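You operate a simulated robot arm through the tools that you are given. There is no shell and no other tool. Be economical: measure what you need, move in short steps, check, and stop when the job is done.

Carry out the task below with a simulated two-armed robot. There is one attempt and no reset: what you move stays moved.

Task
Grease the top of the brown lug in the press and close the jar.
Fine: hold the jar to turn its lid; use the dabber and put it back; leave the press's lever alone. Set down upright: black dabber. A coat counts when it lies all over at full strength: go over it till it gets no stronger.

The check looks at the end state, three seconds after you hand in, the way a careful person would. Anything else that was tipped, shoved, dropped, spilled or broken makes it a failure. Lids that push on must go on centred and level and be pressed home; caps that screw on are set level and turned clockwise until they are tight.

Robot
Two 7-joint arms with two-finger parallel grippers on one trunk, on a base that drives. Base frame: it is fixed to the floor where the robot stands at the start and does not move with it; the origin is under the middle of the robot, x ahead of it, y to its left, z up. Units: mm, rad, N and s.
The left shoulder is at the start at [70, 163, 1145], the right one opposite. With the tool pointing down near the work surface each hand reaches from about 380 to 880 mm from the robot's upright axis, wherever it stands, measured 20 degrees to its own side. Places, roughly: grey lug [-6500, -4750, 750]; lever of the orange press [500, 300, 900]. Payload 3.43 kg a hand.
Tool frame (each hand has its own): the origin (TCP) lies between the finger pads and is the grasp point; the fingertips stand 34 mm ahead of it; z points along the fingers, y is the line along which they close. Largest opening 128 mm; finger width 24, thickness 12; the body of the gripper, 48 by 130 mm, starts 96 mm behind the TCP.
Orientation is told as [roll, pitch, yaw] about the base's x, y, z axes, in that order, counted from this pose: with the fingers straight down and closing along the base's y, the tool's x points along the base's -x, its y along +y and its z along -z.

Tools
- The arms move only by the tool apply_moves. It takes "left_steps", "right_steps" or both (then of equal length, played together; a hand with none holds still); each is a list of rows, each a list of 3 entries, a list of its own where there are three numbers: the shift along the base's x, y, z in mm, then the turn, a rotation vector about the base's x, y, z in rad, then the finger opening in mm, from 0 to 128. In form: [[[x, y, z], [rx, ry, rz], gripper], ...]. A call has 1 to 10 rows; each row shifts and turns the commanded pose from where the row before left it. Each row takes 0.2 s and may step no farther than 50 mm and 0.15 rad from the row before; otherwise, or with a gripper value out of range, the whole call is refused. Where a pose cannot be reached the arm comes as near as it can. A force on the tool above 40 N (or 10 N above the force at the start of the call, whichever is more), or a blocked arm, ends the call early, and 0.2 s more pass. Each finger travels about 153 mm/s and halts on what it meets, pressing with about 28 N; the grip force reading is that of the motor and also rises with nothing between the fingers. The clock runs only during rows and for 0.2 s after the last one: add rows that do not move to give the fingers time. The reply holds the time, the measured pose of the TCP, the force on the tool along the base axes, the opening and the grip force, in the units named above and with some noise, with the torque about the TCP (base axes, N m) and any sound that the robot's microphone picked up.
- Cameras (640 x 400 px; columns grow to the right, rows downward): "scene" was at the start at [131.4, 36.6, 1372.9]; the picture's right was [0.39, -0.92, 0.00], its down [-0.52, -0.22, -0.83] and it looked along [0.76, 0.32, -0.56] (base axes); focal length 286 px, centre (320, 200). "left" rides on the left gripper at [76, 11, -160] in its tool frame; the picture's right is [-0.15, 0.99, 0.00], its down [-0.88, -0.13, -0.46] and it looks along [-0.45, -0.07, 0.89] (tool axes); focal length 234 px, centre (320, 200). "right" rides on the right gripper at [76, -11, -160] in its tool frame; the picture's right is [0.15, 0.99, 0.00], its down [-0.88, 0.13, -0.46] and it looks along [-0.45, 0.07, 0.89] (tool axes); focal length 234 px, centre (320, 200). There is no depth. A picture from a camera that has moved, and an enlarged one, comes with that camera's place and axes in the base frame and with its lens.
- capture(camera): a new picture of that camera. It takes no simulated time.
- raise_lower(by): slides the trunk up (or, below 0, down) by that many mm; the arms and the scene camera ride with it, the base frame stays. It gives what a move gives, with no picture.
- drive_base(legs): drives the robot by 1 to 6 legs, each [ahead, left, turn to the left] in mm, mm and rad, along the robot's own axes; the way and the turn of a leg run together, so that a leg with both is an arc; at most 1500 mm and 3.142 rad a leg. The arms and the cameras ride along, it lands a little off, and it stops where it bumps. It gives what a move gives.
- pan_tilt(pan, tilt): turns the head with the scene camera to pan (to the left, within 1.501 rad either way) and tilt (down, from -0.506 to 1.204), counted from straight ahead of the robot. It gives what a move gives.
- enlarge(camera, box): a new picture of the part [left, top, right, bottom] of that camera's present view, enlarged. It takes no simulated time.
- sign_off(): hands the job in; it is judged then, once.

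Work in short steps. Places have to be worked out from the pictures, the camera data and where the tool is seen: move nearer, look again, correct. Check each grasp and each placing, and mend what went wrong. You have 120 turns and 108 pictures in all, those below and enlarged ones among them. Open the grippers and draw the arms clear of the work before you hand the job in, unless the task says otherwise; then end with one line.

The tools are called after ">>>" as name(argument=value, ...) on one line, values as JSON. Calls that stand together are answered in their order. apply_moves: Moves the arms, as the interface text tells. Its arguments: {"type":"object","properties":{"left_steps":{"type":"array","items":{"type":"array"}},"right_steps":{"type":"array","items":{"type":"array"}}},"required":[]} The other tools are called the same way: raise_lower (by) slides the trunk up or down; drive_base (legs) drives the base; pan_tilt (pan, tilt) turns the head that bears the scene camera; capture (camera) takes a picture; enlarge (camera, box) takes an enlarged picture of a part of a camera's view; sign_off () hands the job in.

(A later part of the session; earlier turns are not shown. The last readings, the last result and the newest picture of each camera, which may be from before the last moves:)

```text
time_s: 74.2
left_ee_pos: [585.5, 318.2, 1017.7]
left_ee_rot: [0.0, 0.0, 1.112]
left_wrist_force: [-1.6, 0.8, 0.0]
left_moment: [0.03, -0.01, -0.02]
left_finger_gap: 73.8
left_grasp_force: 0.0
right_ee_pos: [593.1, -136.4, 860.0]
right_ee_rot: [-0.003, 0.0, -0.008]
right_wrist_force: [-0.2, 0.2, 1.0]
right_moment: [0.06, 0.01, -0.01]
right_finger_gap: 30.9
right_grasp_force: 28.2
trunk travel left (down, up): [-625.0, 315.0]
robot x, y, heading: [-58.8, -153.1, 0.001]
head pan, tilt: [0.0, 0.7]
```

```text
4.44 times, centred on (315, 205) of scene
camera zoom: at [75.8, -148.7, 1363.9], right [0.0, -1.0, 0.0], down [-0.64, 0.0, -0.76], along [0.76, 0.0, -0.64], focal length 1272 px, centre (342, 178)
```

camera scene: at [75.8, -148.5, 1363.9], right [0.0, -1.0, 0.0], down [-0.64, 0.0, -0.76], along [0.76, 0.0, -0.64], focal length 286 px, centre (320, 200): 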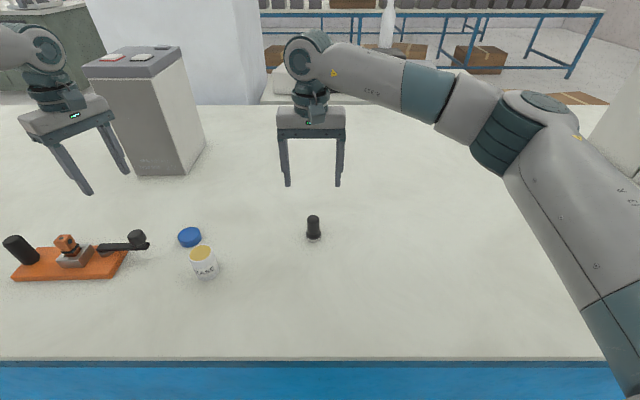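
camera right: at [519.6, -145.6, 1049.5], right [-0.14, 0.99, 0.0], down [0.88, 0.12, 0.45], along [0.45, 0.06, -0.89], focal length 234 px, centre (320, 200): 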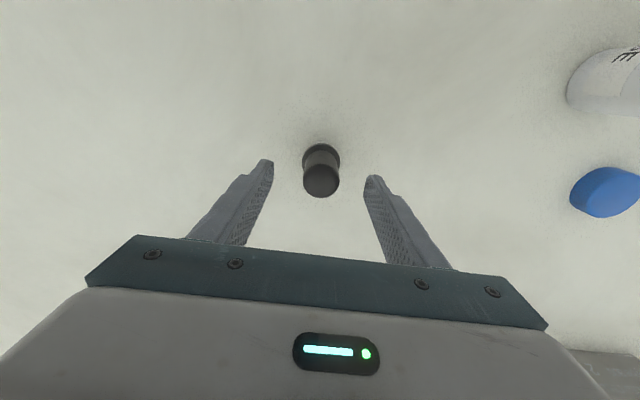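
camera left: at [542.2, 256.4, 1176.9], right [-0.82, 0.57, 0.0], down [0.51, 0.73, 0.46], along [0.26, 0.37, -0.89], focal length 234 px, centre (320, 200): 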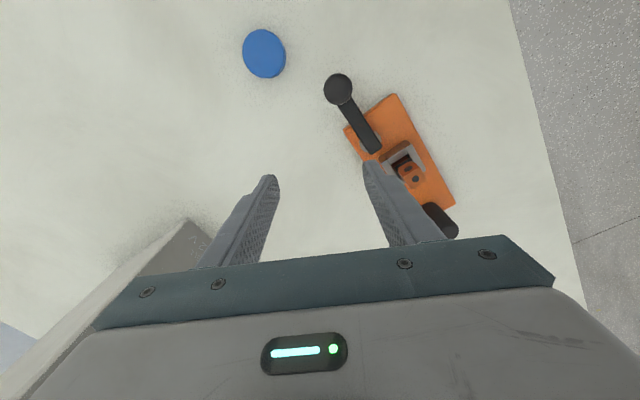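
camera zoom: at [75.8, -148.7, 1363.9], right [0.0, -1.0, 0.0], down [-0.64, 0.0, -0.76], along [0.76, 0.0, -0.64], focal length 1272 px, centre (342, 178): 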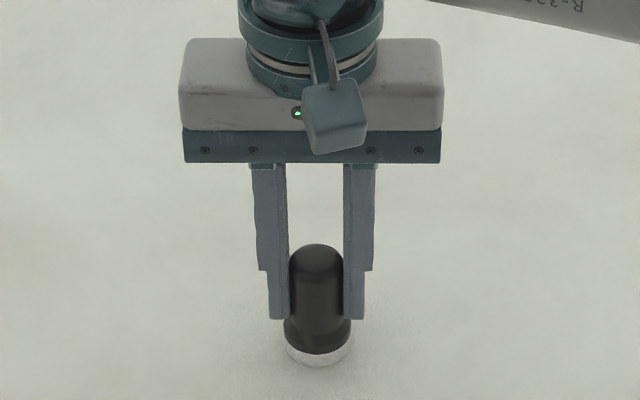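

The dabber is gripped. I lift it and carry it toward the jar while drawing the left arm up and out of the way.

>>> apply_moves(right_steps=[[[0, 0, 20], [0, 0, 0], 20], [[0, 0, 40], [0, 0, 0], 20], [[0, 0, 40], [0, 0, 0], 20], [[0, 0, 30], [0, 0, 0], 20], [[-18, 41, 0], [0, 0, 0], 20], [[-18, 41, 0], [0, 0, 0], 20], [[-18, 41, 0], [0, 0, 0], 20], [[-19, 42, 0], [0, 0, 0], 20], [[-19, 42, 0], [0, 0, 0], 20], [[-19, 42, 0], [0, 0, 0], 20]], left_steps=[[[0, 30, 20], [0, 0, 0], 74], [[0, 30, 20], [0, 0, 0], 74], [[0, 30, 20], [0, 0, -0.1], 74], [[0, 30, 20], [0, 0, -0.1], 74], [[-10, 30, 20], [0, 0, -0.1], 74], [[-10, 30, 20], [0, 0, -0.1], 74], [[-10, 30, 20], [0, 0, -0.1], 74], [[-10, 20, 20], [0, 0, -0.1], 74], [[-10, 20, 20], [0, 0, -0.1], 74], [[-10, 0, 20], [0, 0, -0.1], 74]])

>>> capture(camera="right")

>>> capture(camera="scene")

```text
time_s: 76.4
left_ee_pos: [523.9, 569.8, 1214.9]
left_ee_rot: [-0.003, -0.001, 0.31]
left_wrist_force: [-0.3, -0.2, -0.2]
left_moment: [-0.03, -0.02, -0.04]
left_finger_gap: 73.8
left_grasp_force: 0.0
right_ee_pos: [480.5, 112.5, 991.7]
right_ee_rot: [-0.005, -0.002, -0.008]
right_wrist_force: [-0.6, 0.4, -0.6]
right_moment: [-0.03, -0.01, 0.0]
right_finger_gap: 30.3
right_grasp_force: 28.3
trunk travel left (down, up): [-625.0, 315.0]
robot x, y, heading: [-57.2, -152.6, 0.001]
head pan, tilt: [0.0, 0.7]
```

```text
48 pictures are left
camera right: at [407.4, 101.8, 1151.0], right [-0.14, 0.99, 0.0], down [0.88, 0.12, 0.46], along [0.45, 0.06, -0.89], focal length 234 px, centre (320, 200)
```

right: 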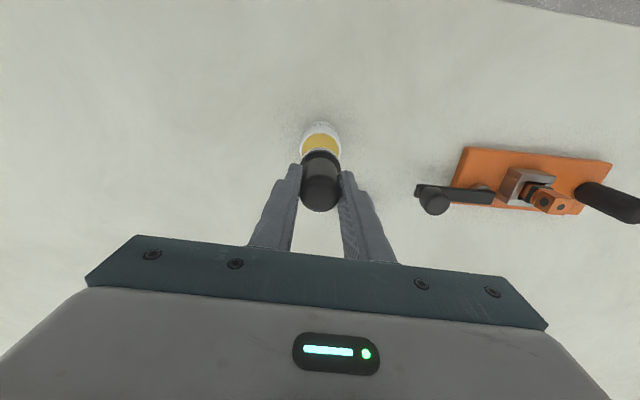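

```text
47 pictures are left
camera scene: at [74.0, -147.2, 1364.0], right [0.0, -1.0, 0.0], down [-0.64, 0.0, -0.77], along [0.77, 0.0, -0.64], focal length 286 px, centre (320, 200)
```

scene: 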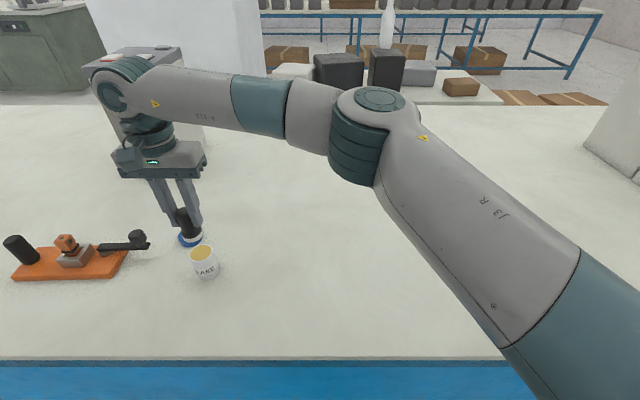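

I zoom to align the dabber with the jar mouth.

>>> enlarge(camera="right", box=[270, 105, 370, 220])

>>> enlarge(camera="scene", box=[140, 190, 260, 290])

```text
3.48 times, centred on (320, 162) of right
camera zoom: at [407.4, 101.8, 1151.0], right [-0.14, 0.99, 0.0], down [0.88, 0.12, 0.46], along [0.45, 0.06, -0.89], focal length 814 px, centre (320, 330)
```

zoom: 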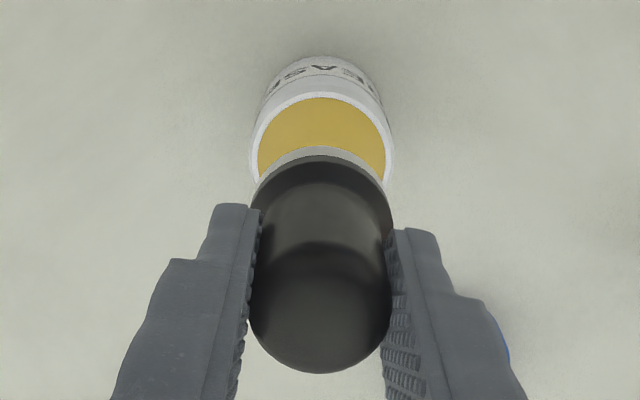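

```text
4.00 times, centred on (200, 240) of scene
camera zoom: at [74.0, -147.2, 1364.0], right [0.0, -1.0, 0.0], down [-0.64, 0.0, -0.77], along [0.77, 0.0, -0.64], focal length 1145 px, centre (800, 40)
```

zoom: 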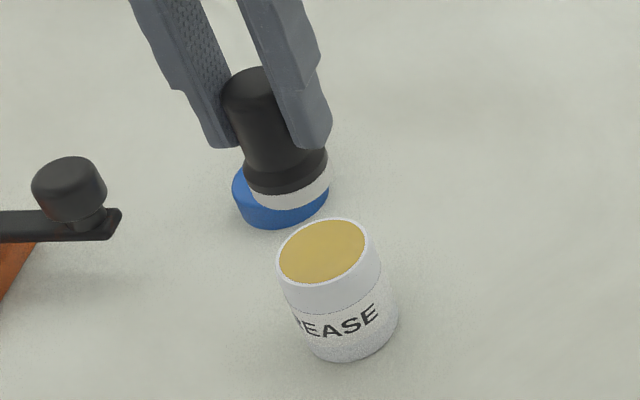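

Mouth ≈ ⌀44 inside, centred near (484,113). I lower to about 12 mm above the rim and look again.

>>> apply_moves(right_steps=[[[0, 0, -20], [0, 0, 0], 20], [[0.5, 0, -18], [0, 0, 0], 20], [[0, 0, 0], [0, 0, 0], 20]])

>>> enlarge(camera="right", box=[270, 105, 370, 220])

>>> enlarge(camera="scene", box=[160, 210, 240, 280])

```text
time_s: 77.2
left_ee_pos: [528.0, 566.5, 1215.7]
left_ee_rot: [-0.002, 0.0, 0.312]
left_wrist_force: [0.6, 0.2, -0.5]
left_moment: [0.01, 0.01, -0.01]
left_finger_gap: 74.2
left_grasp_force: 0.0
right_ee_pos: [482.1, 110.4, 952.9]
right_ee_rot: [-0.003, 0.0, -0.006]
right_wrist_force: [0.1, -0.5, 1.1]
right_moment: [0.02, 0.0, -0.01]
right_finger_gap: 30.9
right_grasp_force: 27.6
trunk travel left (down, up): [-625.0, 315.0]
robot x, y, heading: [-57.9, -151.8, 0.002]
head pan, tilt: [0.0, 0.7]
```

```text
3.48 times, centred on (320, 162) of right
camera zoom: at [408.9, 100.3, 1112.4], right [-0.14, 0.99, 0.0], down [0.88, 0.12, 0.45], along [0.45, 0.06, -0.89], focal length 814 px, centre (320, 330)
```

zoom: 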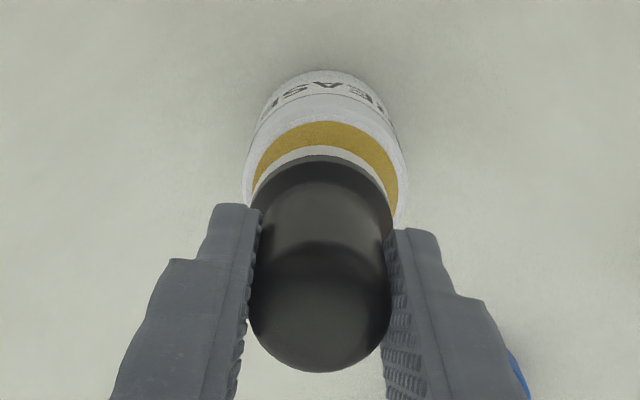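

```text
5.71 times, centred on (200, 245) of scene
camera zoom: at [75.9, -148.7, 1363.9], right [0.0, -1.0, 0.0], down [-0.64, 0.0, -0.76], along [0.76, 0.0, -0.64], focal length 1636 px, centre (1006, -57)
```

zoom: 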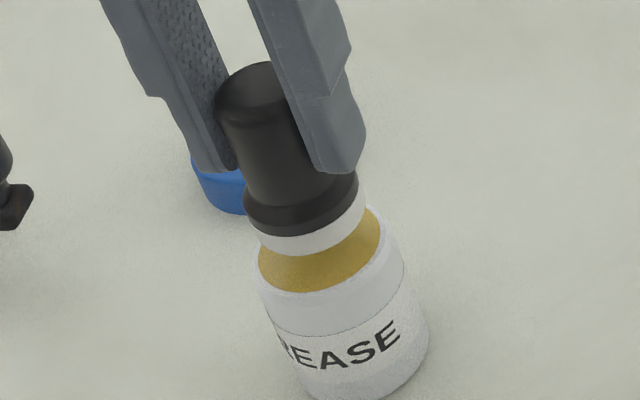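

The dabber needs about +1.4 mm in y and a touch back in x. I correct and lower gently into the grease, watching force.

>>> apply_moves(right_steps=[[[-0.8, 1.5, -6], [0, 0, 0], 20], [[0, 0, -5], [0, 0, 0], 20], [[0, 0, -3], [0, 0, 0], 20], [[0, 0, 0], [0, 0, 0], 20]])

>>> enlarge(camera="right", box=[270, 105, 370, 220])

>>> enlarge(camera="scene", box=[160, 210, 240, 280])

```text
time_s: 78.2
left_ee_pos: [527.4, 567.8, 1215.8]
left_ee_rot: [-0.001, 0.001, 0.312]
left_wrist_force: [-0.3, 0.8, 0.0]
left_moment: [0.01, 0.0, 0.0]
left_finger_gap: 74.0
left_grasp_force: 0.1
right_ee_pos: [482.2, 113.3, 938.4]
right_ee_rot: [-0.001, -0.001, -0.009]
right_wrist_force: [0.3, 0.5, -1.4]
right_moment: [0.0, 0.0, 0.01]
right_finger_gap: 30.4
right_grasp_force: 27.5
trunk travel left (down, up): [-625.0, 315.0]
robot x, y, heading: [-62.6, -149.9, 0.001]
head pan, tilt: [0.0, 0.7]
```

```text
3.48 times, centred on (320, 162) of right
camera zoom: at [408.6, 102.7, 1098.7], right [-0.14, 0.99, 0.0], down [0.88, 0.12, 0.45], along [0.45, 0.06, -0.89], focal length 814 px, centre (320, 330)
```

zoom: 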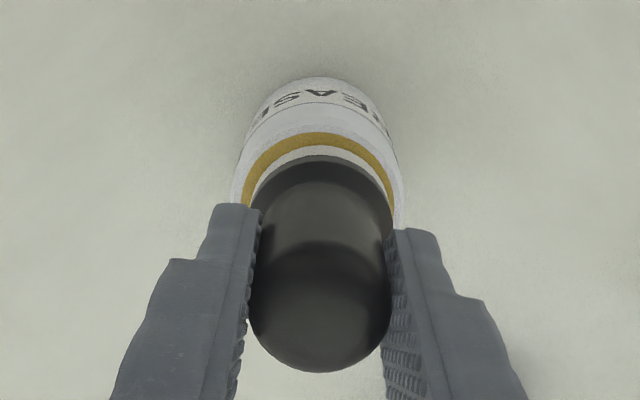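

```text
5.71 times, centred on (200, 245) of scene
camera zoom: at [75.8, -148.5, 1363.9], right [0.0, -1.0, 0.0], down [-0.64, 0.0, -0.76], along [0.76, 0.0, -0.64], focal length 1636 px, centre (1006, -57)
```

zoom: 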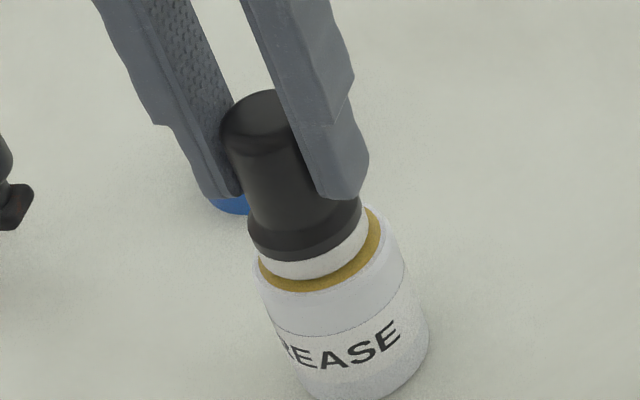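

Well centred. I continue down in 1.5–2 mm steps until it presses on the grease.

>>> apply_moves(right_steps=[[[-0.3, -0.3, -2], [0, 0, 0], 20], [[0, 0, -2], [0, 0, 0], 20], [[0, 0, -1.5], [0, 0, 0], 20], [[0, 0, 0], [0, 0, 0], 20]])

>>> enlarge(camera="scene", box=[160, 210, 240, 280])

```text
time_s: 79.2
left_ee_pos: [525.0, 567.0, 1217.8]
left_ee_rot: [-0.003, -0.002, 0.313]
left_wrist_force: [-0.2, 0.6, 0.8]
left_moment: [0.0, -0.01, 0.04]
left_finger_gap: 73.9
left_grasp_force: 0.1
right_ee_pos: [482.6, 113.6, 936.0]
right_ee_rot: [0.001, -0.002, -0.007]
right_wrist_force: [1.0, 0.7, 15.4]
right_moment: [0.05, -0.12, -0.03]
right_finger_gap: 30.8
right_grasp_force: 28.0
trunk travel left (down, up): [-625.0, 315.0]
robot x, y, heading: [-59.9, -149.7, -0.001]
head pan, tilt: [0.0, 0.7]
```

```text
5.71 times, centred on (200, 245) of scene
camera zoom: at [74.5, -149.3, 1364.2], right [0.0, -1.0, 0.0], down [-0.64, 0.0, -0.77], along [0.77, 0.0, -0.64], focal length 1636 px, centre (1006, -57)
```

zoom: 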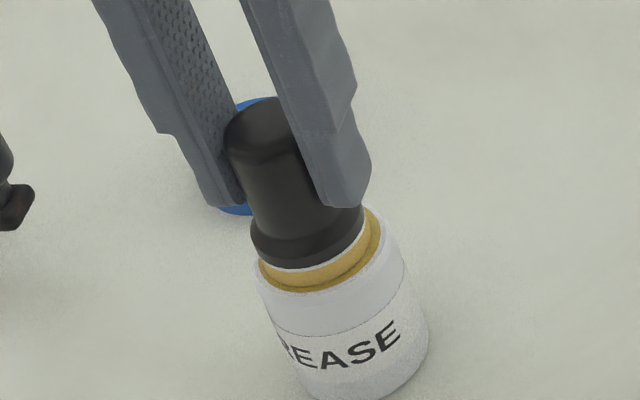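

Pad is loaded (it turned yellow at 15 N). I lift out and drive the base 300 mm left so the right hand comes over the lug.

>>> apply_moves(right_steps=[[[0, 0, 0], [0, 0, 0], 20], [[0, 0, 8], [0, 0, 0], 20], [[0, 0, 15], [0, 0, 0], 20], [[0, 0, 30], [0, 0, 0], 20], [[0, 0, 30], [0, 0, 0], 20], [[0, 0, 25], [0, 0, 0], 20], [[0, 0, 0], [0, 0, 0], 20]])

>>> drive_base(legs=[[0, 300, 0]])

>>> pan_tilt(pan=0.35, tilt=0.75)

>>> capture(camera="scene")

>>> capture(camera="right")

```text
time_s: 80.8
left_ee_pos: [527.2, 568.5, 1217.1]
left_ee_rot: [-0.001, 0.001, 0.313]
left_wrist_force: [0.0, 0.3, -0.5]
left_moment: [-0.01, 0.02, 0.02]
left_finger_gap: 74.1
left_grasp_force: 0.0
right_ee_pos: [482.0, 115.0, 1041.0]
right_ee_rot: [-0.003, 0.001, -0.007]
right_wrist_force: [0.1, -0.1, -0.5]
right_moment: [-0.02, 0.01, -0.04]
right_finger_gap: 30.7
right_grasp_force: 28.4
trunk travel left (down, up): [-625.0, 315.0]
robot x, y, heading: [-61.5, -151.9, 0.002]
head pan, tilt: [0.0, 0.7]
```

```text
time_s: 82.8
left_ee_pos: [528.3, 870.0, 1215.2]
left_ee_rot: [-0.001, 0.0, 0.311]
left_wrist_force: [-0.1, 0.5, -0.6]
left_moment: [0.02, 0.01, 0.0]
left_finger_gap: 73.9
left_grasp_force: 0.0
right_ee_pos: [482.9, 417.3, 1041.9]
right_ee_rot: [-0.001, -0.001, -0.01]
right_wrist_force: [0.1, 0.0, -1.2]
right_moment: [-0.01, 0.0, -0.01]
right_finger_gap: 30.4
right_grasp_force: 27.9
trunk travel left (down, up): [-625.0, 315.0]
robot x, y, heading: [-62.3, 154.5, -0.003]
head pan, tilt: [0.0, 0.7]
```

```text
time_s: 83.7
left_ee_pos: [528.5, 869.8, 1215.7]
left_ee_rot: [-0.002, 0.0, 0.31]
left_wrist_force: [1.1, 1.1, -0.8]
left_moment: [0.02, 0.0, 0.0]
left_finger_gap: 74.1
left_grasp_force: 0.1
right_ee_pos: [484.5, 416.0, 1041.4]
right_ee_rot: [-0.001, 0.0, -0.009]
right_wrist_force: [-0.5, 0.2, -1.5]
right_moment: [0.01, -0.02, 0.0]
right_finger_gap: 30.4
right_grasp_force: 27.6
trunk travel left (down, up): [-625.0, 315.0]
robot x, y, heading: [-55.4, 150.9, -0.004]
head pan, tilt: [0.351, 0.75]
```

```text
39 pictures are left
camera scene: at [69.2, 182.5, 1359.6], right [0.34, -0.94, 0.0], down [-0.64, -0.23, -0.73], along [0.69, 0.25, -0.68], focal length 286 px, centre (320, 200)
```

scene: 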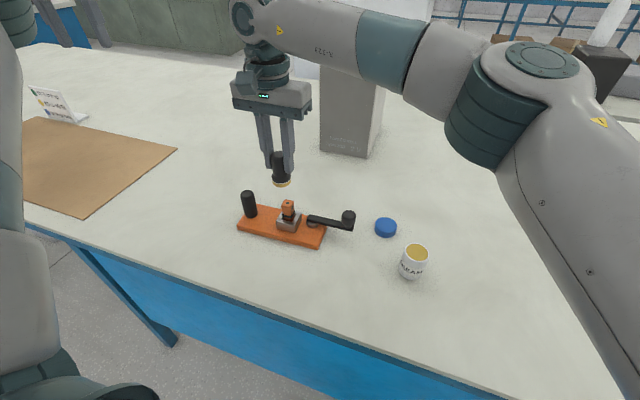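

```text
38 pictures are left
camera right: at [409.2, 405.3, 1201.0], right [-0.14, 0.99, 0.0], down [0.88, 0.12, 0.45], along [0.45, 0.06, -0.89], focal length 234 px, centre (320, 200)
```

right: 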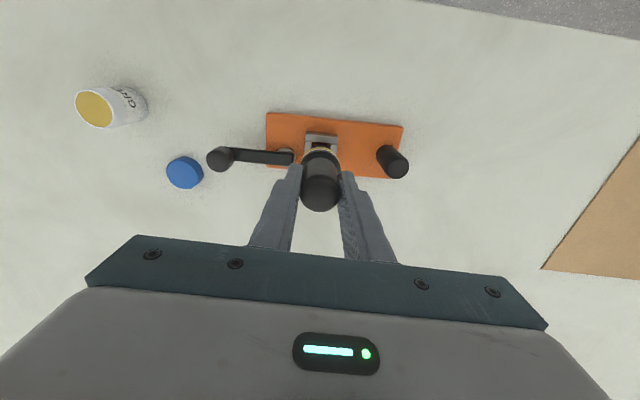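

I move the dabber over (505,420) at a pad height of about 920, then check alignment against the lug.

>>> apply_moves(right_steps=[[[10, 2, -20], [0, 0, 0], 20], [[11, 2, -20], [0, 0, 0], 20], [[0, 0, -18], [0, 0, 0], 20], [[0, 0, 0], [0, 0, 0], 20]])

>>> enlarge(camera="scene", box=[230, 130, 350, 250])

>>> enlarge(camera="right", box=[260, 95, 380, 215])

```text
time_s: 84.7
left_ee_pos: [527.6, 870.0, 1215.6]
left_ee_rot: [-0.002, 0.0, 0.311]
left_wrist_force: [-0.1, 0.1, 0.1]
left_moment: [0.01, 0.03, -0.02]
left_finger_gap: 73.8
left_grasp_force: 0.1
right_ee_pos: [505.0, 420.7, 983.8]
right_ee_rot: [-0.002, 0.0, -0.01]
right_wrist_force: [0.3, 0.1, -1.1]
right_moment: [0.03, 0.02, -0.01]
right_finger_gap: 30.3
right_grasp_force: 28.5
trunk travel left (down, up): [-625.0, 315.0]
robot x, y, heading: [-55.9, 150.9, -0.003]
head pan, tilt: [0.351, 0.75]
```

```text
3.33 times, centred on (290, 190) of scene
camera zoom: at [69.1, 182.8, 1359.6], right [0.34, -0.94, 0.0], down [-0.64, -0.23, -0.73], along [0.69, 0.25, -0.68], focal length 954 px, centre (420, 233)
```

zoom: 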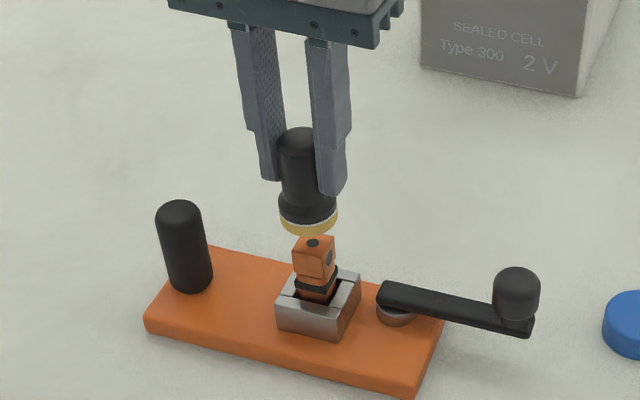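

```text
3.33 times, centred on (320, 155) of right
camera zoom: at [430.4, 409.4, 1142.6], right [-0.14, 0.99, 0.0], down [0.88, 0.12, 0.46], along [0.45, 0.06, -0.89], focal length 781 px, centre (320, 350)
```

zoom: 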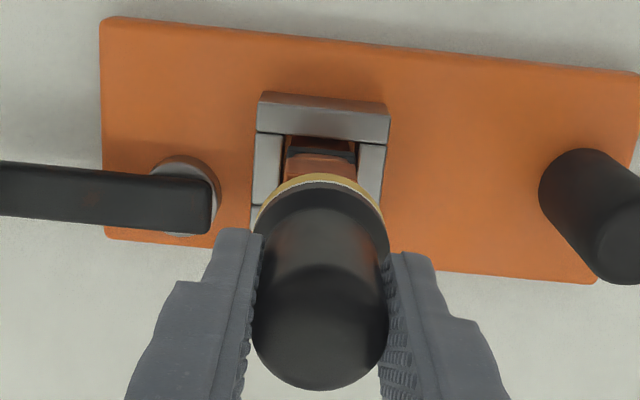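

Wrist-view triangulation gives the lug top ≈ (504,419,893.5). I lower to about 6 mm above it and compare again.

>>> apply_moves(right_steps=[[[0, -1, -12], [0, 0, 0], 20], [[0, 0, -10], [0, 0, 0], 20], [[0, 0, 0], [0, 0, 0], 20]])

>>> enlarge(camera="scene", box=[260, 160, 330, 230])

>>> enlarge(camera="right", box=[280, 105, 360, 185])

```text
time_s: 85.5
left_ee_pos: [528.5, 870.0, 1216.6]
left_ee_rot: [-0.002, -0.001, 0.311]
left_wrist_force: [-0.1, -0.5, 0.7]
left_moment: [0.0, 0.06, -0.02]
left_finger_gap: 73.8
left_grasp_force: 0.1
right_ee_pos: [503.8, 418.9, 961.8]
right_ee_rot: [-0.002, 0.0, -0.01]
right_wrist_force: [0.3, 1.3, -0.7]
right_moment: [-0.02, 0.02, 0.0]
right_finger_gap: 30.2
right_grasp_force: 28.1
trunk travel left (down, up): [-625.0, 315.0]
robot x, y, heading: [-57.5, 150.1, 0.004]
head pan, tilt: [0.351, 0.75]
```

```text
5.71 times, centred on (295, 195) of scene
camera zoom: at [69.1, 182.7, 1359.6], right [0.34, -0.94, 0.0], down [-0.64, -0.23, -0.73], along [0.69, 0.25, -0.68], focal length 1636 px, centre (463, 229)
```

zoom: 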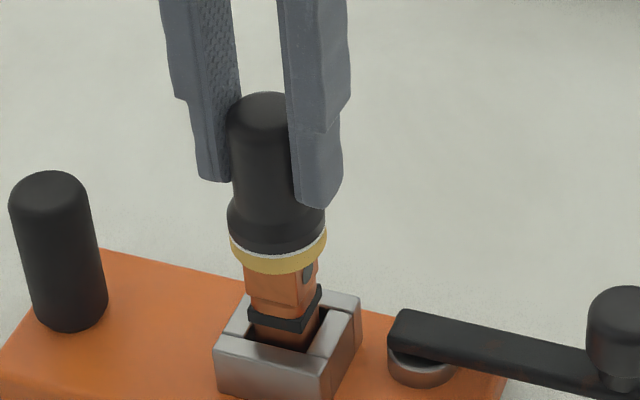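

```text
5.00 times, centred on (320, 145) of right
camera zoom: at [430.2, 408.4, 1120.8], right [-0.14, 0.99, 0.0], down [0.88, 0.12, 0.45], along [0.45, 0.06, -0.89], focal length 1171 px, centre (320, 475)
```

zoom: 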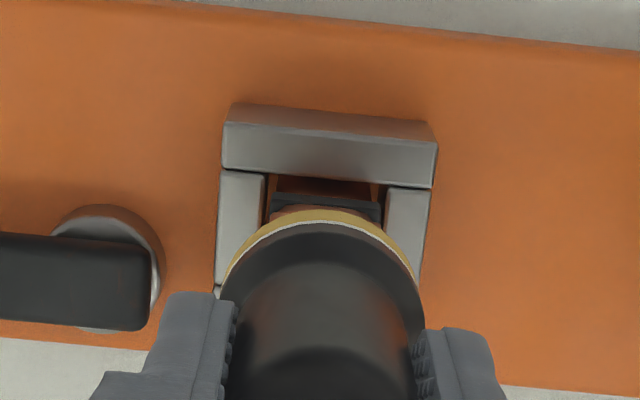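

Alignment looks within ~1 mm laterally. I press down gently onto the lug.

>>> apply_moves(right_steps=[[[0, 0, -4], [0, 0, 0], 20], [[0, 0, -2], [0, 0, 0], 20], [[0, 0, -1.5], [0, 0, 0], 20], [[0, 0, -1.5], [0, 0, 0], 20], [[0, 0, 0], [0, 0, 0], 20]])

```text
time_s: 86.6
left_ee_pos: [526.6, 869.3, 1217.4]
left_ee_rot: [0.001, -0.004, 0.308]
left_wrist_force: [0.0, 0.1, 0.1]
left_moment: [-0.02, 0.01, -0.02]
left_finger_gap: 74.3
left_grasp_force: 0.0
right_ee_pos: [503.8, 419.8, 957.5]
right_ee_rot: [0.003, -0.003, -0.011]
right_wrist_force: [-5.5, -2.6, 22.6]
right_moment: [-0.33, 0.44, 0.02]
right_finger_gap: 30.5
right_grasp_force: 28.2
trunk travel left (down, up): [-625.0, 315.0]
robot x, y, heading: [-59.7, 150.3, -0.002]
head pan, tilt: [0.351, 0.75]
stopped in row 5 (right hand): the force on the tool passed its limit (the readings are from after the stop); the commanded pose is now the measured one
```

Contact at TCP z≈957.5. I lift, move the hand aside and look at the coat.

>>> apply_moves(right_steps=[[[0, 0, 5], [0, 0, 0], 20], [[0, 0, 20], [0, 0, 0], 20], [[0, 0, 30], [0, 0, 0], 20], [[-45, 0, 10], [0, 0, 0], 20], [[-40, 0, 0], [0, 0, 0], 20], [[0, 0, 0], [0, 0, 0], 20]])

>>> enlarge(camera="right", box=[270, 85, 370, 165])

>>> enlarge(camera="scene", box=[260, 180, 330, 230])

```text
time_s: 88.0
left_ee_pos: [528.1, 869.7, 1216.6]
left_ee_rot: [-0.002, 0.0, 0.31]
left_wrist_force: [-0.1, 0.3, -0.8]
left_moment: [0.01, 0.03, 0.01]
left_finger_gap: 73.9
left_grasp_force: 0.1
right_ee_pos: [421.2, 420.5, 1020.1]
right_ee_rot: [0.001, -0.003, -0.012]
right_wrist_force: [0.5, 0.0, -0.4]
right_moment: [0.01, 0.04, 0.02]
right_finger_gap: 30.5
right_grasp_force: 28.6
trunk travel left (down, up): [-625.0, 315.0]
robot x, y, heading: [-56.5, 150.4, -0.0]
head pan, tilt: [0.351, 0.75]
```

```text
5.00 times, centred on (320, 125) of right
camera zoom: at [346.0, 409.4, 1178.4], right [-0.13, 0.99, 0.0], down [0.88, 0.12, 0.46], along [0.45, 0.06, -0.89], focal length 1171 px, centre (320, 575)
```

zoom: 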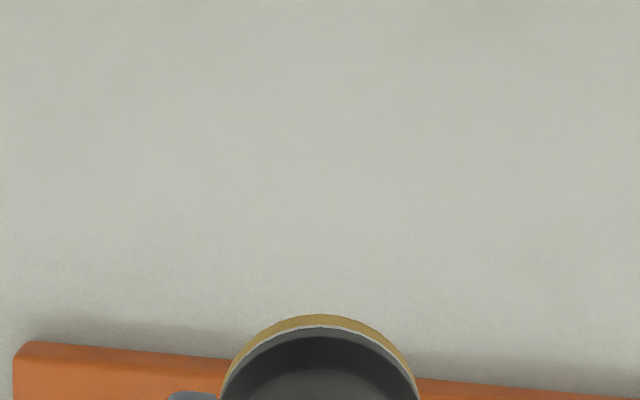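

```text
8.00 times, centred on (295, 205) of scene
camera zoom: at [69.9, 182.9, 1359.5], right [0.34, -0.94, 0.0], down [-0.64, -0.23, -0.73], along [0.69, 0.25, -0.68], focal length 2291 px, centre (520, 160)
```

zoom: 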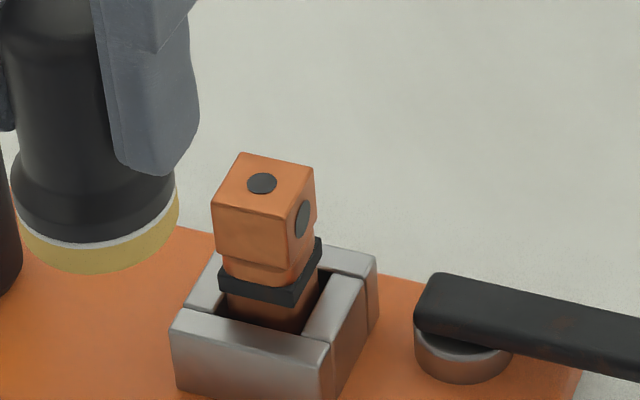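

No coat is visible yet, as the contact was brief. I go back and press with a longer dwell at moderate force.

>>> apply_moves(right_steps=[[[42, 0, 0], [0, 0, 0], 20], [[43, 0, 0], [0, 0, 0], 20], [[0, 0, -30], [0, 0, 0], 20], [[0, 0, -28], [0, 0, 0], 20], [[0, 0, 0], [0, 0, 0], 20]])

>>> apply_moves(right_steps=[[[0, 0, -1.5], [0, 0, 0], 20], [[0, 0, -1.5], [0, 0, 0], 20], [[0, 0, -1], [0, 0, 0], 20], [[0, 0, 0], [0, 0, 0], 20], [[0, 0, 0], [0, 0, 0], 20]])

>>> enlarge(camera="scene", box=[260, 180, 330, 230])

```text
time_s: 89.2
left_ee_pos: [528.2, 869.0, 1216.0]
left_ee_rot: [-0.002, 0.001, 0.31]
left_wrist_force: [-1.0, 0.4, 0.3]
left_moment: [0.03, -0.06, -0.01]
left_finger_gap: 74.2
left_grasp_force: 0.0
right_ee_pos: [506.0, 420.5, 962.9]
right_ee_rot: [0.001, 0.0, -0.011]
right_wrist_force: [-0.6, -0.5, -0.1]
right_moment: [0.0, 0.01, 0.01]
right_finger_gap: 30.2
right_grasp_force: 28.1
trunk travel left (down, up): [-625.0, 315.0]
robot x, y, heading: [-56.5, 148.9, -0.002]
head pan, tilt: [0.351, 0.75]
```

```text
time_s: 90.4
left_ee_pos: [527.8, 869.8, 1216.1]
left_ee_rot: [-0.002, 0.001, 0.309]
left_wrist_force: [-1.0, -0.4, -0.4]
left_moment: [-0.04, 0.02, -0.01]
left_finger_gap: 74.3
left_grasp_force: 0.1
right_ee_pos: [505.2, 420.7, 958.7]
right_ee_rot: [0.0, -0.004, -0.011]
right_wrist_force: [-0.6, 0.2, 4.1]
right_moment: [0.0, 0.07, 0.0]
right_finger_gap: 30.5
right_grasp_force: 28.0
trunk travel left (down, up): [-625.0, 315.0]
robot x, y, heading: [-59.7, 157.2, 0.001]
head pan, tilt: [0.351, 0.75]
```

```text
8.00 times, centred on (295, 205) of scene
camera zoom: at [68.9, 182.6, 1359.7], right [0.34, -0.94, 0.0], down [-0.64, -0.23, -0.73], along [0.69, 0.25, -0.68], focal length 2291 px, centre (520, 160)
```

zoom: 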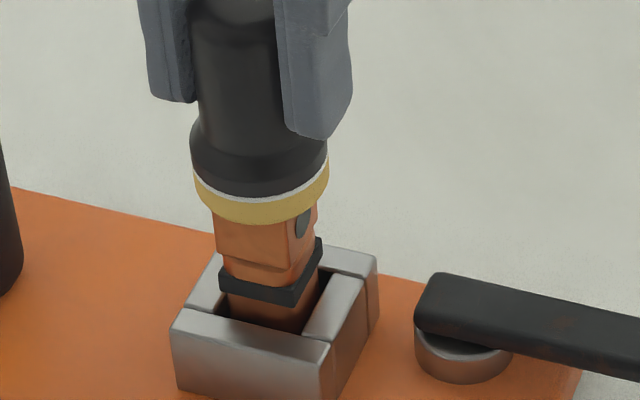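

Light contact of 4 N. I press a bit more and rub in small strokes over the top.

>>> apply_moves(right_steps=[[[0, 0, -1], [0, 0, 0], 20], [[2, 0, 0], [0, 0, 0], 20], [[0, 2, 0], [0, 0, 0], 20], [[-4, 0, 0], [0, 0, 0], 20], [[0, -4, 0], [0, 0, 0], 20], [[4, 0, 0], [0, 0, 0], 20], [[0, 4, 0], [0, 0, 0], 20], [[-2, -2, 0], [0, 0, 0], 20], [[0, 0, 0], [0, 0, 0], 20]])

>>> apply_moves(right_steps=[[[0, 0, 5], [0, 0, 0], 20], [[0, 0, 20], [0, 0, 0], 20], [[0, 0, 35], [0, 0, 0], 20], [[-45, 0, 0], [0, 0, 0], 20], [[-10, 0, 0], [0, 0, 0], 20]])

>>> enlarge(camera="scene", box=[260, 180, 330, 230])

```text
time_s: 92.4
left_ee_pos: [526.6, 870.1, 1217.3]
left_ee_rot: [0.001, -0.001, 0.311]
left_wrist_force: [0.6, 0.1, 0.2]
left_moment: [0.02, 0.01, 0.02]
left_finger_gap: 74.0
left_grasp_force: 0.0
right_ee_pos: [504.8, 419.0, 956.5]
right_ee_rot: [0.0, -0.004, -0.012]
right_wrist_force: [-0.4, 0.8, 15.8]
right_moment: [0.0, 0.06, -0.01]
right_finger_gap: 30.5
right_grasp_force: 28.1
trunk travel left (down, up): [-625.0, 315.0]
robot x, y, heading: [-61.3, 154.9, 0.002]
head pan, tilt: [0.351, 0.75]
```

```text
time_s: 93.6
left_ee_pos: [528.1, 871.0, 1215.9]
left_ee_rot: [-0.001, 0.001, 0.311]
left_wrist_force: [-0.3, 0.6, 0.6]
left_moment: [0.01, 0.03, 0.02]
left_finger_gap: 74.0
left_grasp_force: 0.0
right_ee_pos: [450.3, 418.6, 1016.9]
right_ee_rot: [-0.001, -0.004, -0.013]
right_wrist_force: [-1.5, 0.1, -0.1]
right_moment: [0.0, 0.02, 0.02]
right_finger_gap: 30.4
right_grasp_force: 27.8
trunk travel left (down, up): [-625.0, 315.0]
robot x, y, heading: [-58.6, 153.8, 0.0]
head pan, tilt: [0.351, 0.75]
```

```text
8.00 times, centred on (295, 205) of scene
camera zoom: at [69.3, 182.9, 1359.6], right [0.34, -0.94, 0.0], down [-0.64, -0.23, -0.73], along [0.69, 0.25, -0.68], focal length 2291 px, centre (520, 160)
```

zoom: 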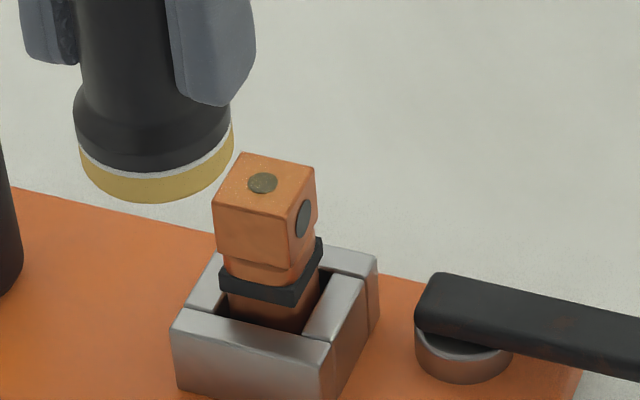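

A faint coat is building; the dark spot has a yellow tint. I go back and rub longer at about 15 N.

>>> apply_moves(right_steps=[[[45, 0, 0], [0, 0, 0], 20], [[10, 0, -20], [0, 0, 0], 20], [[0, 0, -30], [0, 0, 0], 20], [[0, 0, -5], [0, 0, 0], 20], [[0, 0, -2], [0, 0, 0], 20], [[0, 0, -2], [0, 0, 0], 20], [[0, 0, 0], [0, 0, 0], 20]])

>>> apply_moves(right_steps=[[[0, 0, -0.5], [0, 0, 0], 20], [[3, 0, 0], [0, 0, 0], 20], [[0, 3, 0], [0, 0, 0], 20], [[-6, 0, 0], [0, 0, 0], 20], [[0, -6, 0], [0, 0, 0], 20], [[6, 0, 0], [0, 0, 0], 20], [[0, 6, 0], [0, 0, 0], 20], [[-6, 0, 0], [0, 0, 0], 20], [[0, -6, 0], [0, 0, 0], 20], [[3, 3, 0], [0, 0, 0], 20]])

>>> apply_moves(right_steps=[[[0, 0, 0], [0, 0, 0], 20], [[3, 0, 0], [0, 0, 0], 20], [[0, 3, 0], [0, 0, 0], 20], [[-6, 0, 0], [0, 0, 0], 20], [[0, -6, 0], [0, 0, 0], 20], [[6, 0, 0], [0, 0, 0], 20], [[0, 6, 0], [0, 0, 0], 20], [[-6, 0, 0], [0, 0, 0], 20], [[0, -6, 0], [0, 0, 0], 20], [[3, 3, 0], [0, 0, 0], 20]])

>>> apply_moves(right_steps=[[[0, 0, 5], [0, 0, 0], 20], [[0, 0, 20], [0, 0, 0], 20], [[0, 0, 35], [0, 0, 0], 20], [[-45, 0, 0], [0, 0, 0], 20], [[-10, 0, 0], [0, 0, 0], 20]])

>>> enlarge(camera="scene", box=[260, 180, 330, 230])

```text
time_s: 95.2
left_ee_pos: [528.0, 870.4, 1216.6]
left_ee_rot: [-0.003, -0.001, 0.309]
left_wrist_force: [0.6, 0.1, 0.1]
left_moment: [-0.03, -0.02, -0.02]
left_finger_gap: 74.1
left_grasp_force: 0.0
right_ee_pos: [505.6, 419.2, 958.5]
right_ee_rot: [0.0, -0.004, -0.011]
right_wrist_force: [-0.1, -1.3, 4.3]
right_moment: [-0.07, 0.05, 0.0]
right_finger_gap: 30.4
right_grasp_force: 27.5
trunk travel left (down, up): [-625.0, 315.0]
robot x, y, heading: [-57.0, 152.2, 0.003]
head pan, tilt: [0.351, 0.75]
```

```text
time_s: 97.4
left_ee_pos: [526.7, 869.7, 1217.4]
left_ee_rot: [-0.001, -0.003, 0.311]
left_wrist_force: [0.2, 0.0, -0.8]
left_moment: [-0.02, -0.03, 0.01]
left_finger_gap: 74.4
left_grasp_force: 0.1
right_ee_pos: [502.4, 419.5, 957.9]
right_ee_rot: [0.0, -0.003, -0.009]
right_wrist_force: [-3.6, -0.1, 10.3]
right_moment: [-0.03, 0.34, -0.03]
right_finger_gap: 30.5
right_grasp_force: 28.7
trunk travel left (down, up): [-625.0, 315.0]
robot x, y, heading: [-60.1, 152.4, -0.007]
head pan, tilt: [0.351, 0.75]
```

```text
time_s: 99.6
left_ee_pos: [525.7, 870.1, 1218.2]
left_ee_rot: [0.0, -0.003, 0.311]
left_wrist_force: [0.5, 0.4, -0.3]
left_moment: [-0.03, -0.04, 0.0]
left_finger_gap: 74.2
left_grasp_force: 0.0
right_ee_pos: [502.8, 419.9, 958.7]
right_ee_rot: [0.001, -0.001, -0.011]
right_wrist_force: [-4.6, -2.6, 11.4]
right_moment: [-0.14, 0.42, -0.01]
right_finger_gap: 30.5
right_grasp_force: 28.1
trunk travel left (down, up): [-625.0, 315.0]
robot x, y, heading: [-54.4, 152.9, -0.002]
head pan, tilt: [0.351, 0.75]
```

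```text
time_s: 100.8
left_ee_pos: [529.2, 870.9, 1216.5]
left_ee_rot: [-0.001, 0.001, 0.31]
left_wrist_force: [0.2, 0.5, 0.1]
left_moment: [0.0, 0.02, 0.04]
left_finger_gap: 74.0
left_grasp_force: 0.2
right_ee_pos: [449.3, 418.8, 1017.4]
right_ee_rot: [0.0, -0.001, -0.014]
right_wrist_force: [0.4, 0.5, 0.5]
right_moment: [0.0, 0.0, -0.02]
right_finger_gap: 30.2
right_grasp_force: 27.5
trunk travel left (down, up): [-625.0, 315.0]
robot x, y, heading: [-59.8, 150.4, -0.002]
head pan, tilt: [0.351, 0.75]
```

```text
8.00 times, centred on (295, 205) of scene
camera zoom: at [69.3, 182.9, 1359.6], right [0.34, -0.94, 0.0], down [-0.64, -0.23, -0.73], along [0.69, 0.25, -0.68], focal length 2291 px, centre (520, 160)
```

zoom: 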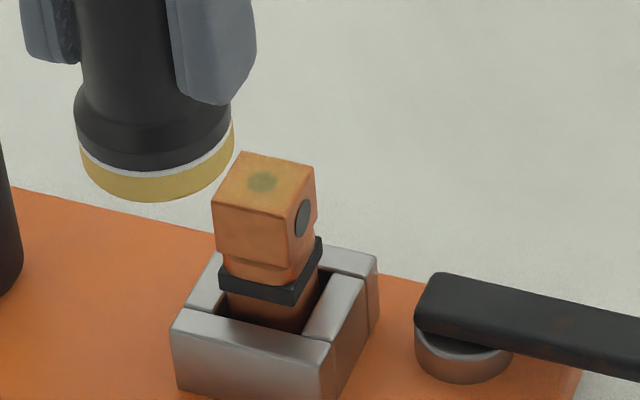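

The coat is growing evenly, at about half strength. I rub more, four passes.

>>> apply_moves(right_steps=[[[45, 0, 0], [0, 0, 0], 20], [[10, 0, -20], [0, 0, 0], 20], [[0, 0, -30], [0, 0, 0], 20], [[0, 0, -5], [0, 0, 0], 20], [[0, 0, -2], [0, 0, 0], 20], [[0, 0, -2], [0, 0, 0], 20], [[0, 0, -0.7], [0, 0, 0], 20], [[3, 0, 0], [0, 0, 0], 20], [[0, 3, 0], [0, 0, 0], 20], [[-3, -3, 0], [0, 0, 0], 20]])

>>> apply_moves(right_steps=[[[0, 0, 0], [0, 0, 0], 20], [[4, 0, 0], [0, 0, 0], 20], [[0, 4, 0], [0, 0, 0], 20], [[-8, 0, 0], [0, 0, 0], 20], [[0, -8, 0], [0, 0, 0], 20], [[8, 0, 0], [0, 0, 0], 20], [[0, 8, 0], [0, 0, 0], 20], [[-8, 0, 0], [0, 0, 0], 20], [[0, -8, 0], [0, 0, 0], 20], [[4, 4, 0], [0, 0, 0], 20]])

>>> apply_moves(right_steps=[[[0, 0, 0], [0, 0, 0], 20], [[2, 0, 0], [0, 0, 0], 20], [[0, 2, 0], [0, 0, 0], 20], [[-4, 0, 0], [0, 0, 0], 20], [[0, -4, 0], [0, 0, 0], 20], [[4, 0, 0], [0, 0, 0], 20], [[0, 4, 0], [0, 0, 0], 20], [[-4, 0, 0], [0, 0, 0], 20], [[0, -4, 0], [0, 0, 0], 20], [[2, 2, 0], [0, 0, 0], 20]])

>>> apply_moves(right_steps=[[[0, 0, 0], [0, 0, 0], 20], [[3, 0, 0], [0, 0, 0], 20], [[0, 3, 0], [0, 0, 0], 20], [[-6, 0, 0], [0, 0, 0], 20], [[0, -6, 0], [0, 0, 0], 20], [[6, 0, 0], [0, 0, 0], 20], [[0, 6, 0], [0, 0, 0], 20], [[-6, 0, 0], [0, 0, 0], 20], [[0, -6, 0], [0, 0, 0], 20], [[3, 3, 0], [0, 0, 0], 20]])

>>> apply_moves(right_steps=[[[0, 0, 5], [0, 0, 0], 20], [[0, 0, 20], [0, 0, 0], 20], [[0, 0, 35], [0, 0, 0], 20], [[-45, 0, 0], [0, 0, 0], 20], [[-10, 0, 0], [0, 0, 0], 20]])

>>> enlarge(camera="scene", box=[260, 180, 330, 230])

```text
time_s: 103.0
left_ee_pos: [527.7, 868.9, 1216.1]
left_ee_rot: [-0.002, -0.002, 0.311]
left_wrist_force: [0.6, -0.4, -0.8]
left_moment: [-0.04, -0.04, -0.01]
left_finger_gap: 74.0
left_grasp_force: 0.0
right_ee_pos: [505.3, 418.4, 956.9]
right_ee_rot: [0.001, -0.002, -0.01]
right_wrist_force: [2.1, 1.4, 7.4]
right_moment: [0.1, -0.17, -0.01]
right_finger_gap: 30.7
right_grasp_force: 27.7
trunk travel left (down, up): [-625.0, 315.0]
robot x, y, heading: [-58.0, 154.3, -0.002]
head pan, tilt: [0.351, 0.75]
```

```text
time_s: 105.2
left_ee_pos: [526.2, 869.8, 1216.8]
left_ee_rot: [-0.002, 0.0, 0.311]
left_wrist_force: [0.5, -0.5, 0.0]
left_moment: [0.0, 0.04, -0.01]
left_finger_gap: 74.4
left_grasp_force: 0.1
right_ee_pos: [503.1, 419.3, 957.5]
right_ee_rot: [0.001, -0.003, -0.009]
right_wrist_force: [-3.1, -1.7, 11.0]
right_moment: [-0.15, 0.23, -0.01]
right_finger_gap: 30.6
right_grasp_force: 28.0
trunk travel left (down, up): [-625.0, 315.0]
robot x, y, heading: [-61.1, 152.1, 0.001]
head pan, tilt: [0.351, 0.75]
```

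```text
time_s: 107.4
left_ee_pos: [527.3, 869.9, 1217.1]
left_ee_rot: [-0.002, -0.003, 0.313]
left_wrist_force: [-1.4, 0.3, 0.0]
left_moment: [0.04, 0.01, 0.0]
left_finger_gap: 73.9
left_grasp_force: 0.0
right_ee_pos: [503.4, 419.6, 956.9]
right_ee_rot: [0.001, -0.003, -0.011]
right_wrist_force: [-3.1, -1.4, 7.4]
right_moment: [-0.09, 0.21, 0.02]
right_finger_gap: 30.3
right_grasp_force: 28.1
trunk travel left (down, up): [-625.0, 315.0]
robot x, y, heading: [-56.9, 155.7, 0.001]
head pan, tilt: [0.351, 0.75]
```

```text
time_s: 109.6
left_ee_pos: [526.3, 868.7, 1217.6]
left_ee_rot: [-0.002, -0.001, 0.312]
left_wrist_force: [0.0, 0.5, -0.2]
left_moment: [-0.01, 0.01, 0.02]
left_finger_gap: 74.1
left_grasp_force: 0.0
right_ee_pos: [503.1, 419.0, 957.5]
right_ee_rot: [-0.002, -0.001, -0.011]
right_wrist_force: [-2.5, -0.2, 9.6]
right_moment: [-0.07, 0.25, 0.02]
right_finger_gap: 30.3
right_grasp_force: 28.3
trunk travel left (down, up): [-625.0, 315.0]
robot x, y, heading: [-55.1, 150.8, 0.001]
head pan, tilt: [0.351, 0.75]
```

```text
time_s: 110.8
left_ee_pos: [527.3, 870.2, 1215.5]
left_ee_rot: [-0.002, 0.001, 0.311]
left_wrist_force: [0.2, -0.4, 0.2]
left_moment: [0.0, 0.04, -0.01]
left_finger_gap: 74.2
left_grasp_force: 0.1
right_ee_pos: [451.2, 420.2, 1016.3]
right_ee_rot: [0.001, 0.0, -0.012]
right_wrist_force: [0.4, 1.4, -0.6]
right_moment: [0.01, 0.02, 0.02]
right_finger_gap: 30.5
right_grasp_force: 27.5
trunk travel left (down, up): [-625.0, 315.0]
robot x, y, heading: [-61.0, 151.9, 0.001]
head pan, tilt: [0.351, 0.75]
```

```text
8.00 times, centred on (295, 205) of scene
camera zoom: at [69.3, 182.9, 1359.6], right [0.34, -0.94, 0.0], down [-0.64, -0.23, -0.73], along [0.69, 0.25, -0.68], focal length 2291 px, centre (520, 160)
```

zoom: 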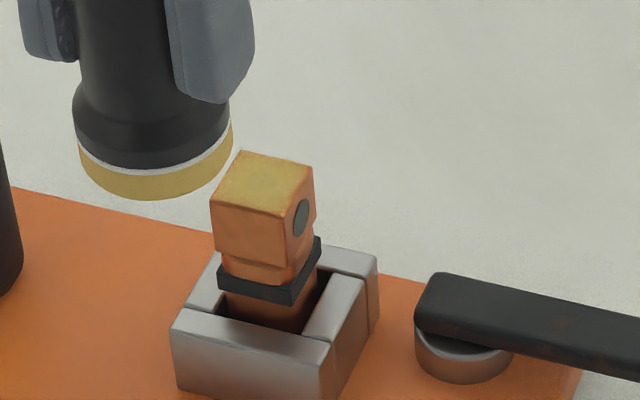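

Nearly full now. I do another set of passes to saturate it, reaching a bit further each way so the edges are covered.

>>> apply_moves(right_steps=[[[45, 0, 0], [0, 0, 0], 20], [[10, 0, -20], [0, 0, 0], 20], [[0, 0, -30], [0, 0, 0], 20], [[0, 0, -5], [0, 0, 0], 20], [[0, 0, -2], [0, 0, 0], 20], [[0, 0, -2], [0, 0, 0], 20], [[0, 0, -0.8], [0, 0, 0], 20], [[3, 0, 0], [0, 0, 0], 20], [[0, 3, 0], [0, 0, 0], 20], [[-3, -3, 0], [0, 0, 0], 20]])

>>> apply_moves(right_steps=[[[5, 0, 0], [0, 0, 0], 20], [[0, -5, 0], [0, 0, 0], 20], [[-5, 0, 0], [0, 0, 0], 20], [[-5, 0, 0], [0, 0, 0], 20], [[0, 5, 0], [0, 0, 0], 20], [[0, 5, 0], [0, 0, 0], 20], [[5, 0, 0], [0, 0, 0], 20], [[5, 0, 0], [0, 0, 0], 20], [[0, -5, 0], [0, 0, 0], 20], [[-5, 0, 0], [0, 0, 0], 20]])

>>> apply_moves(right_steps=[[[0, 0, 0], [0, 0, 0], 20], [[3, 0, 0], [0, 0, 0], 20], [[0, -3, 0], [0, 0, 0], 20], [[0, 0, 0], [0, 0, 0], 20], [[-6, 0, 0], [0, 0, 0], 20], [[0, 6, 0], [0, 0, 0], 20], [[0, 0, 0], [0, 0, 0], 20], [[6, 0, 0], [0, 0, 0], 20], [[-3, -3, 0], [0, 0, 0], 20], [[0, 0, 0], [0, 0, 0], 20]])

>>> apply_moves(right_steps=[[[0, 0, 5], [0, 0, 0], 20], [[0, 0, 20], [0, 0, 0], 20], [[0, 0, 35], [0, 0, 0], 20], [[-45, 0, 0], [0, 0, 0], 20], [[-10, 0, 0], [0, 0, 0], 20]])

>>> enlarge(camera="scene", box=[275, 190, 315, 220])

```text
time_s: 113.0
left_ee_pos: [527.7, 869.9, 1216.1]
left_ee_rot: [-0.001, 0.0, 0.311]
left_wrist_force: [-0.1, 0.2, -0.4]
left_moment: [0.0, 0.0, -0.01]
left_finger_gap: 74.1
left_grasp_force: 0.0
right_ee_pos: [504.4, 419.8, 958.9]
right_ee_rot: [0.001, -0.003, -0.011]
right_wrist_force: [3.0, 2.4, 6.5]
right_moment: [0.14, -0.2, 0.0]
right_finger_gap: 30.4
right_grasp_force: 28.1
trunk travel left (down, up): [-625.0, 315.0]
robot x, y, heading: [-56.1, 152.6, -0.0]
head pan, tilt: [0.351, 0.75]
```

```text
time_s: 115.2
left_ee_pos: [528.6, 869.9, 1216.4]
left_ee_rot: [0.0, -0.003, 0.308]
left_wrist_force: [-1.3, 0.6, -0.7]
left_moment: [-0.01, 0.0, -0.01]
left_finger_gap: 74.0
left_grasp_force: 0.0
right_ee_pos: [505.2, 419.1, 958.2]
right_ee_rot: [0.0, -0.003, -0.013]
right_wrist_force: [2.1, 1.2, 5.8]
right_moment: [0.08, -0.15, 0.02]
right_finger_gap: 30.5
right_grasp_force: 28.0
trunk travel left (down, up): [-625.0, 315.0]
robot x, y, heading: [-55.9, 153.4, -0.002]
head pan, tilt: [0.351, 0.75]
```

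```text
time_s: 117.4
left_ee_pos: [527.6, 870.0, 1216.6]
left_ee_rot: [-0.001, -0.001, 0.312]
left_wrist_force: [-0.2, -0.3, -0.4]
left_moment: [0.0, 0.03, -0.05]
left_finger_gap: 74.0
left_grasp_force: 0.1
right_ee_pos: [505.5, 420.3, 958.3]
right_ee_rot: [0.001, -0.005, -0.011]
right_wrist_force: [2.4, 3.2, 6.4]
right_moment: [0.24, -0.04, 0.0]
right_finger_gap: 30.5
right_grasp_force: 28.0
trunk travel left (down, up): [-625.0, 315.0]
robot x, y, heading: [-57.4, 152.3, -0.002]
head pan, tilt: [0.351, 0.75]
```

```text
time_s: 118.6
left_ee_pos: [527.9, 870.2, 1216.3]
left_ee_rot: [-0.001, -0.002, 0.31]
left_wrist_force: [-0.2, 0.5, -0.8]
left_moment: [0.0, 0.01, 0.0]
left_finger_gap: 74.0
left_grasp_force: 0.1
right_ee_pos: [451.3, 419.4, 1017.5]
right_ee_rot: [0.002, -0.002, -0.012]
right_wrist_force: [0.1, 0.4, -1.1]
right_moment: [-0.03, 0.02, -0.04]
right_finger_gap: 30.5
right_grasp_force: 28.3
trunk travel left (down, up): [-625.0, 315.0]
robot x, y, heading: [-59.1, 155.0, -0.006]
head pan, tilt: [0.351, 0.75]
```

```text
13.33 times, centred on (295, 205) of scene
camera zoom: at [69.4, 183.0, 1359.6], right [0.34, -0.94, 0.0], down [-0.64, -0.23, -0.73], along [0.69, 0.25, -0.68], focal length 3818 px, centre (653, 133)
```

zoom: 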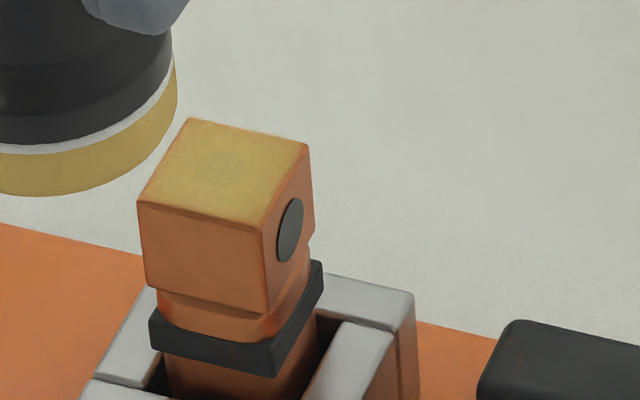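

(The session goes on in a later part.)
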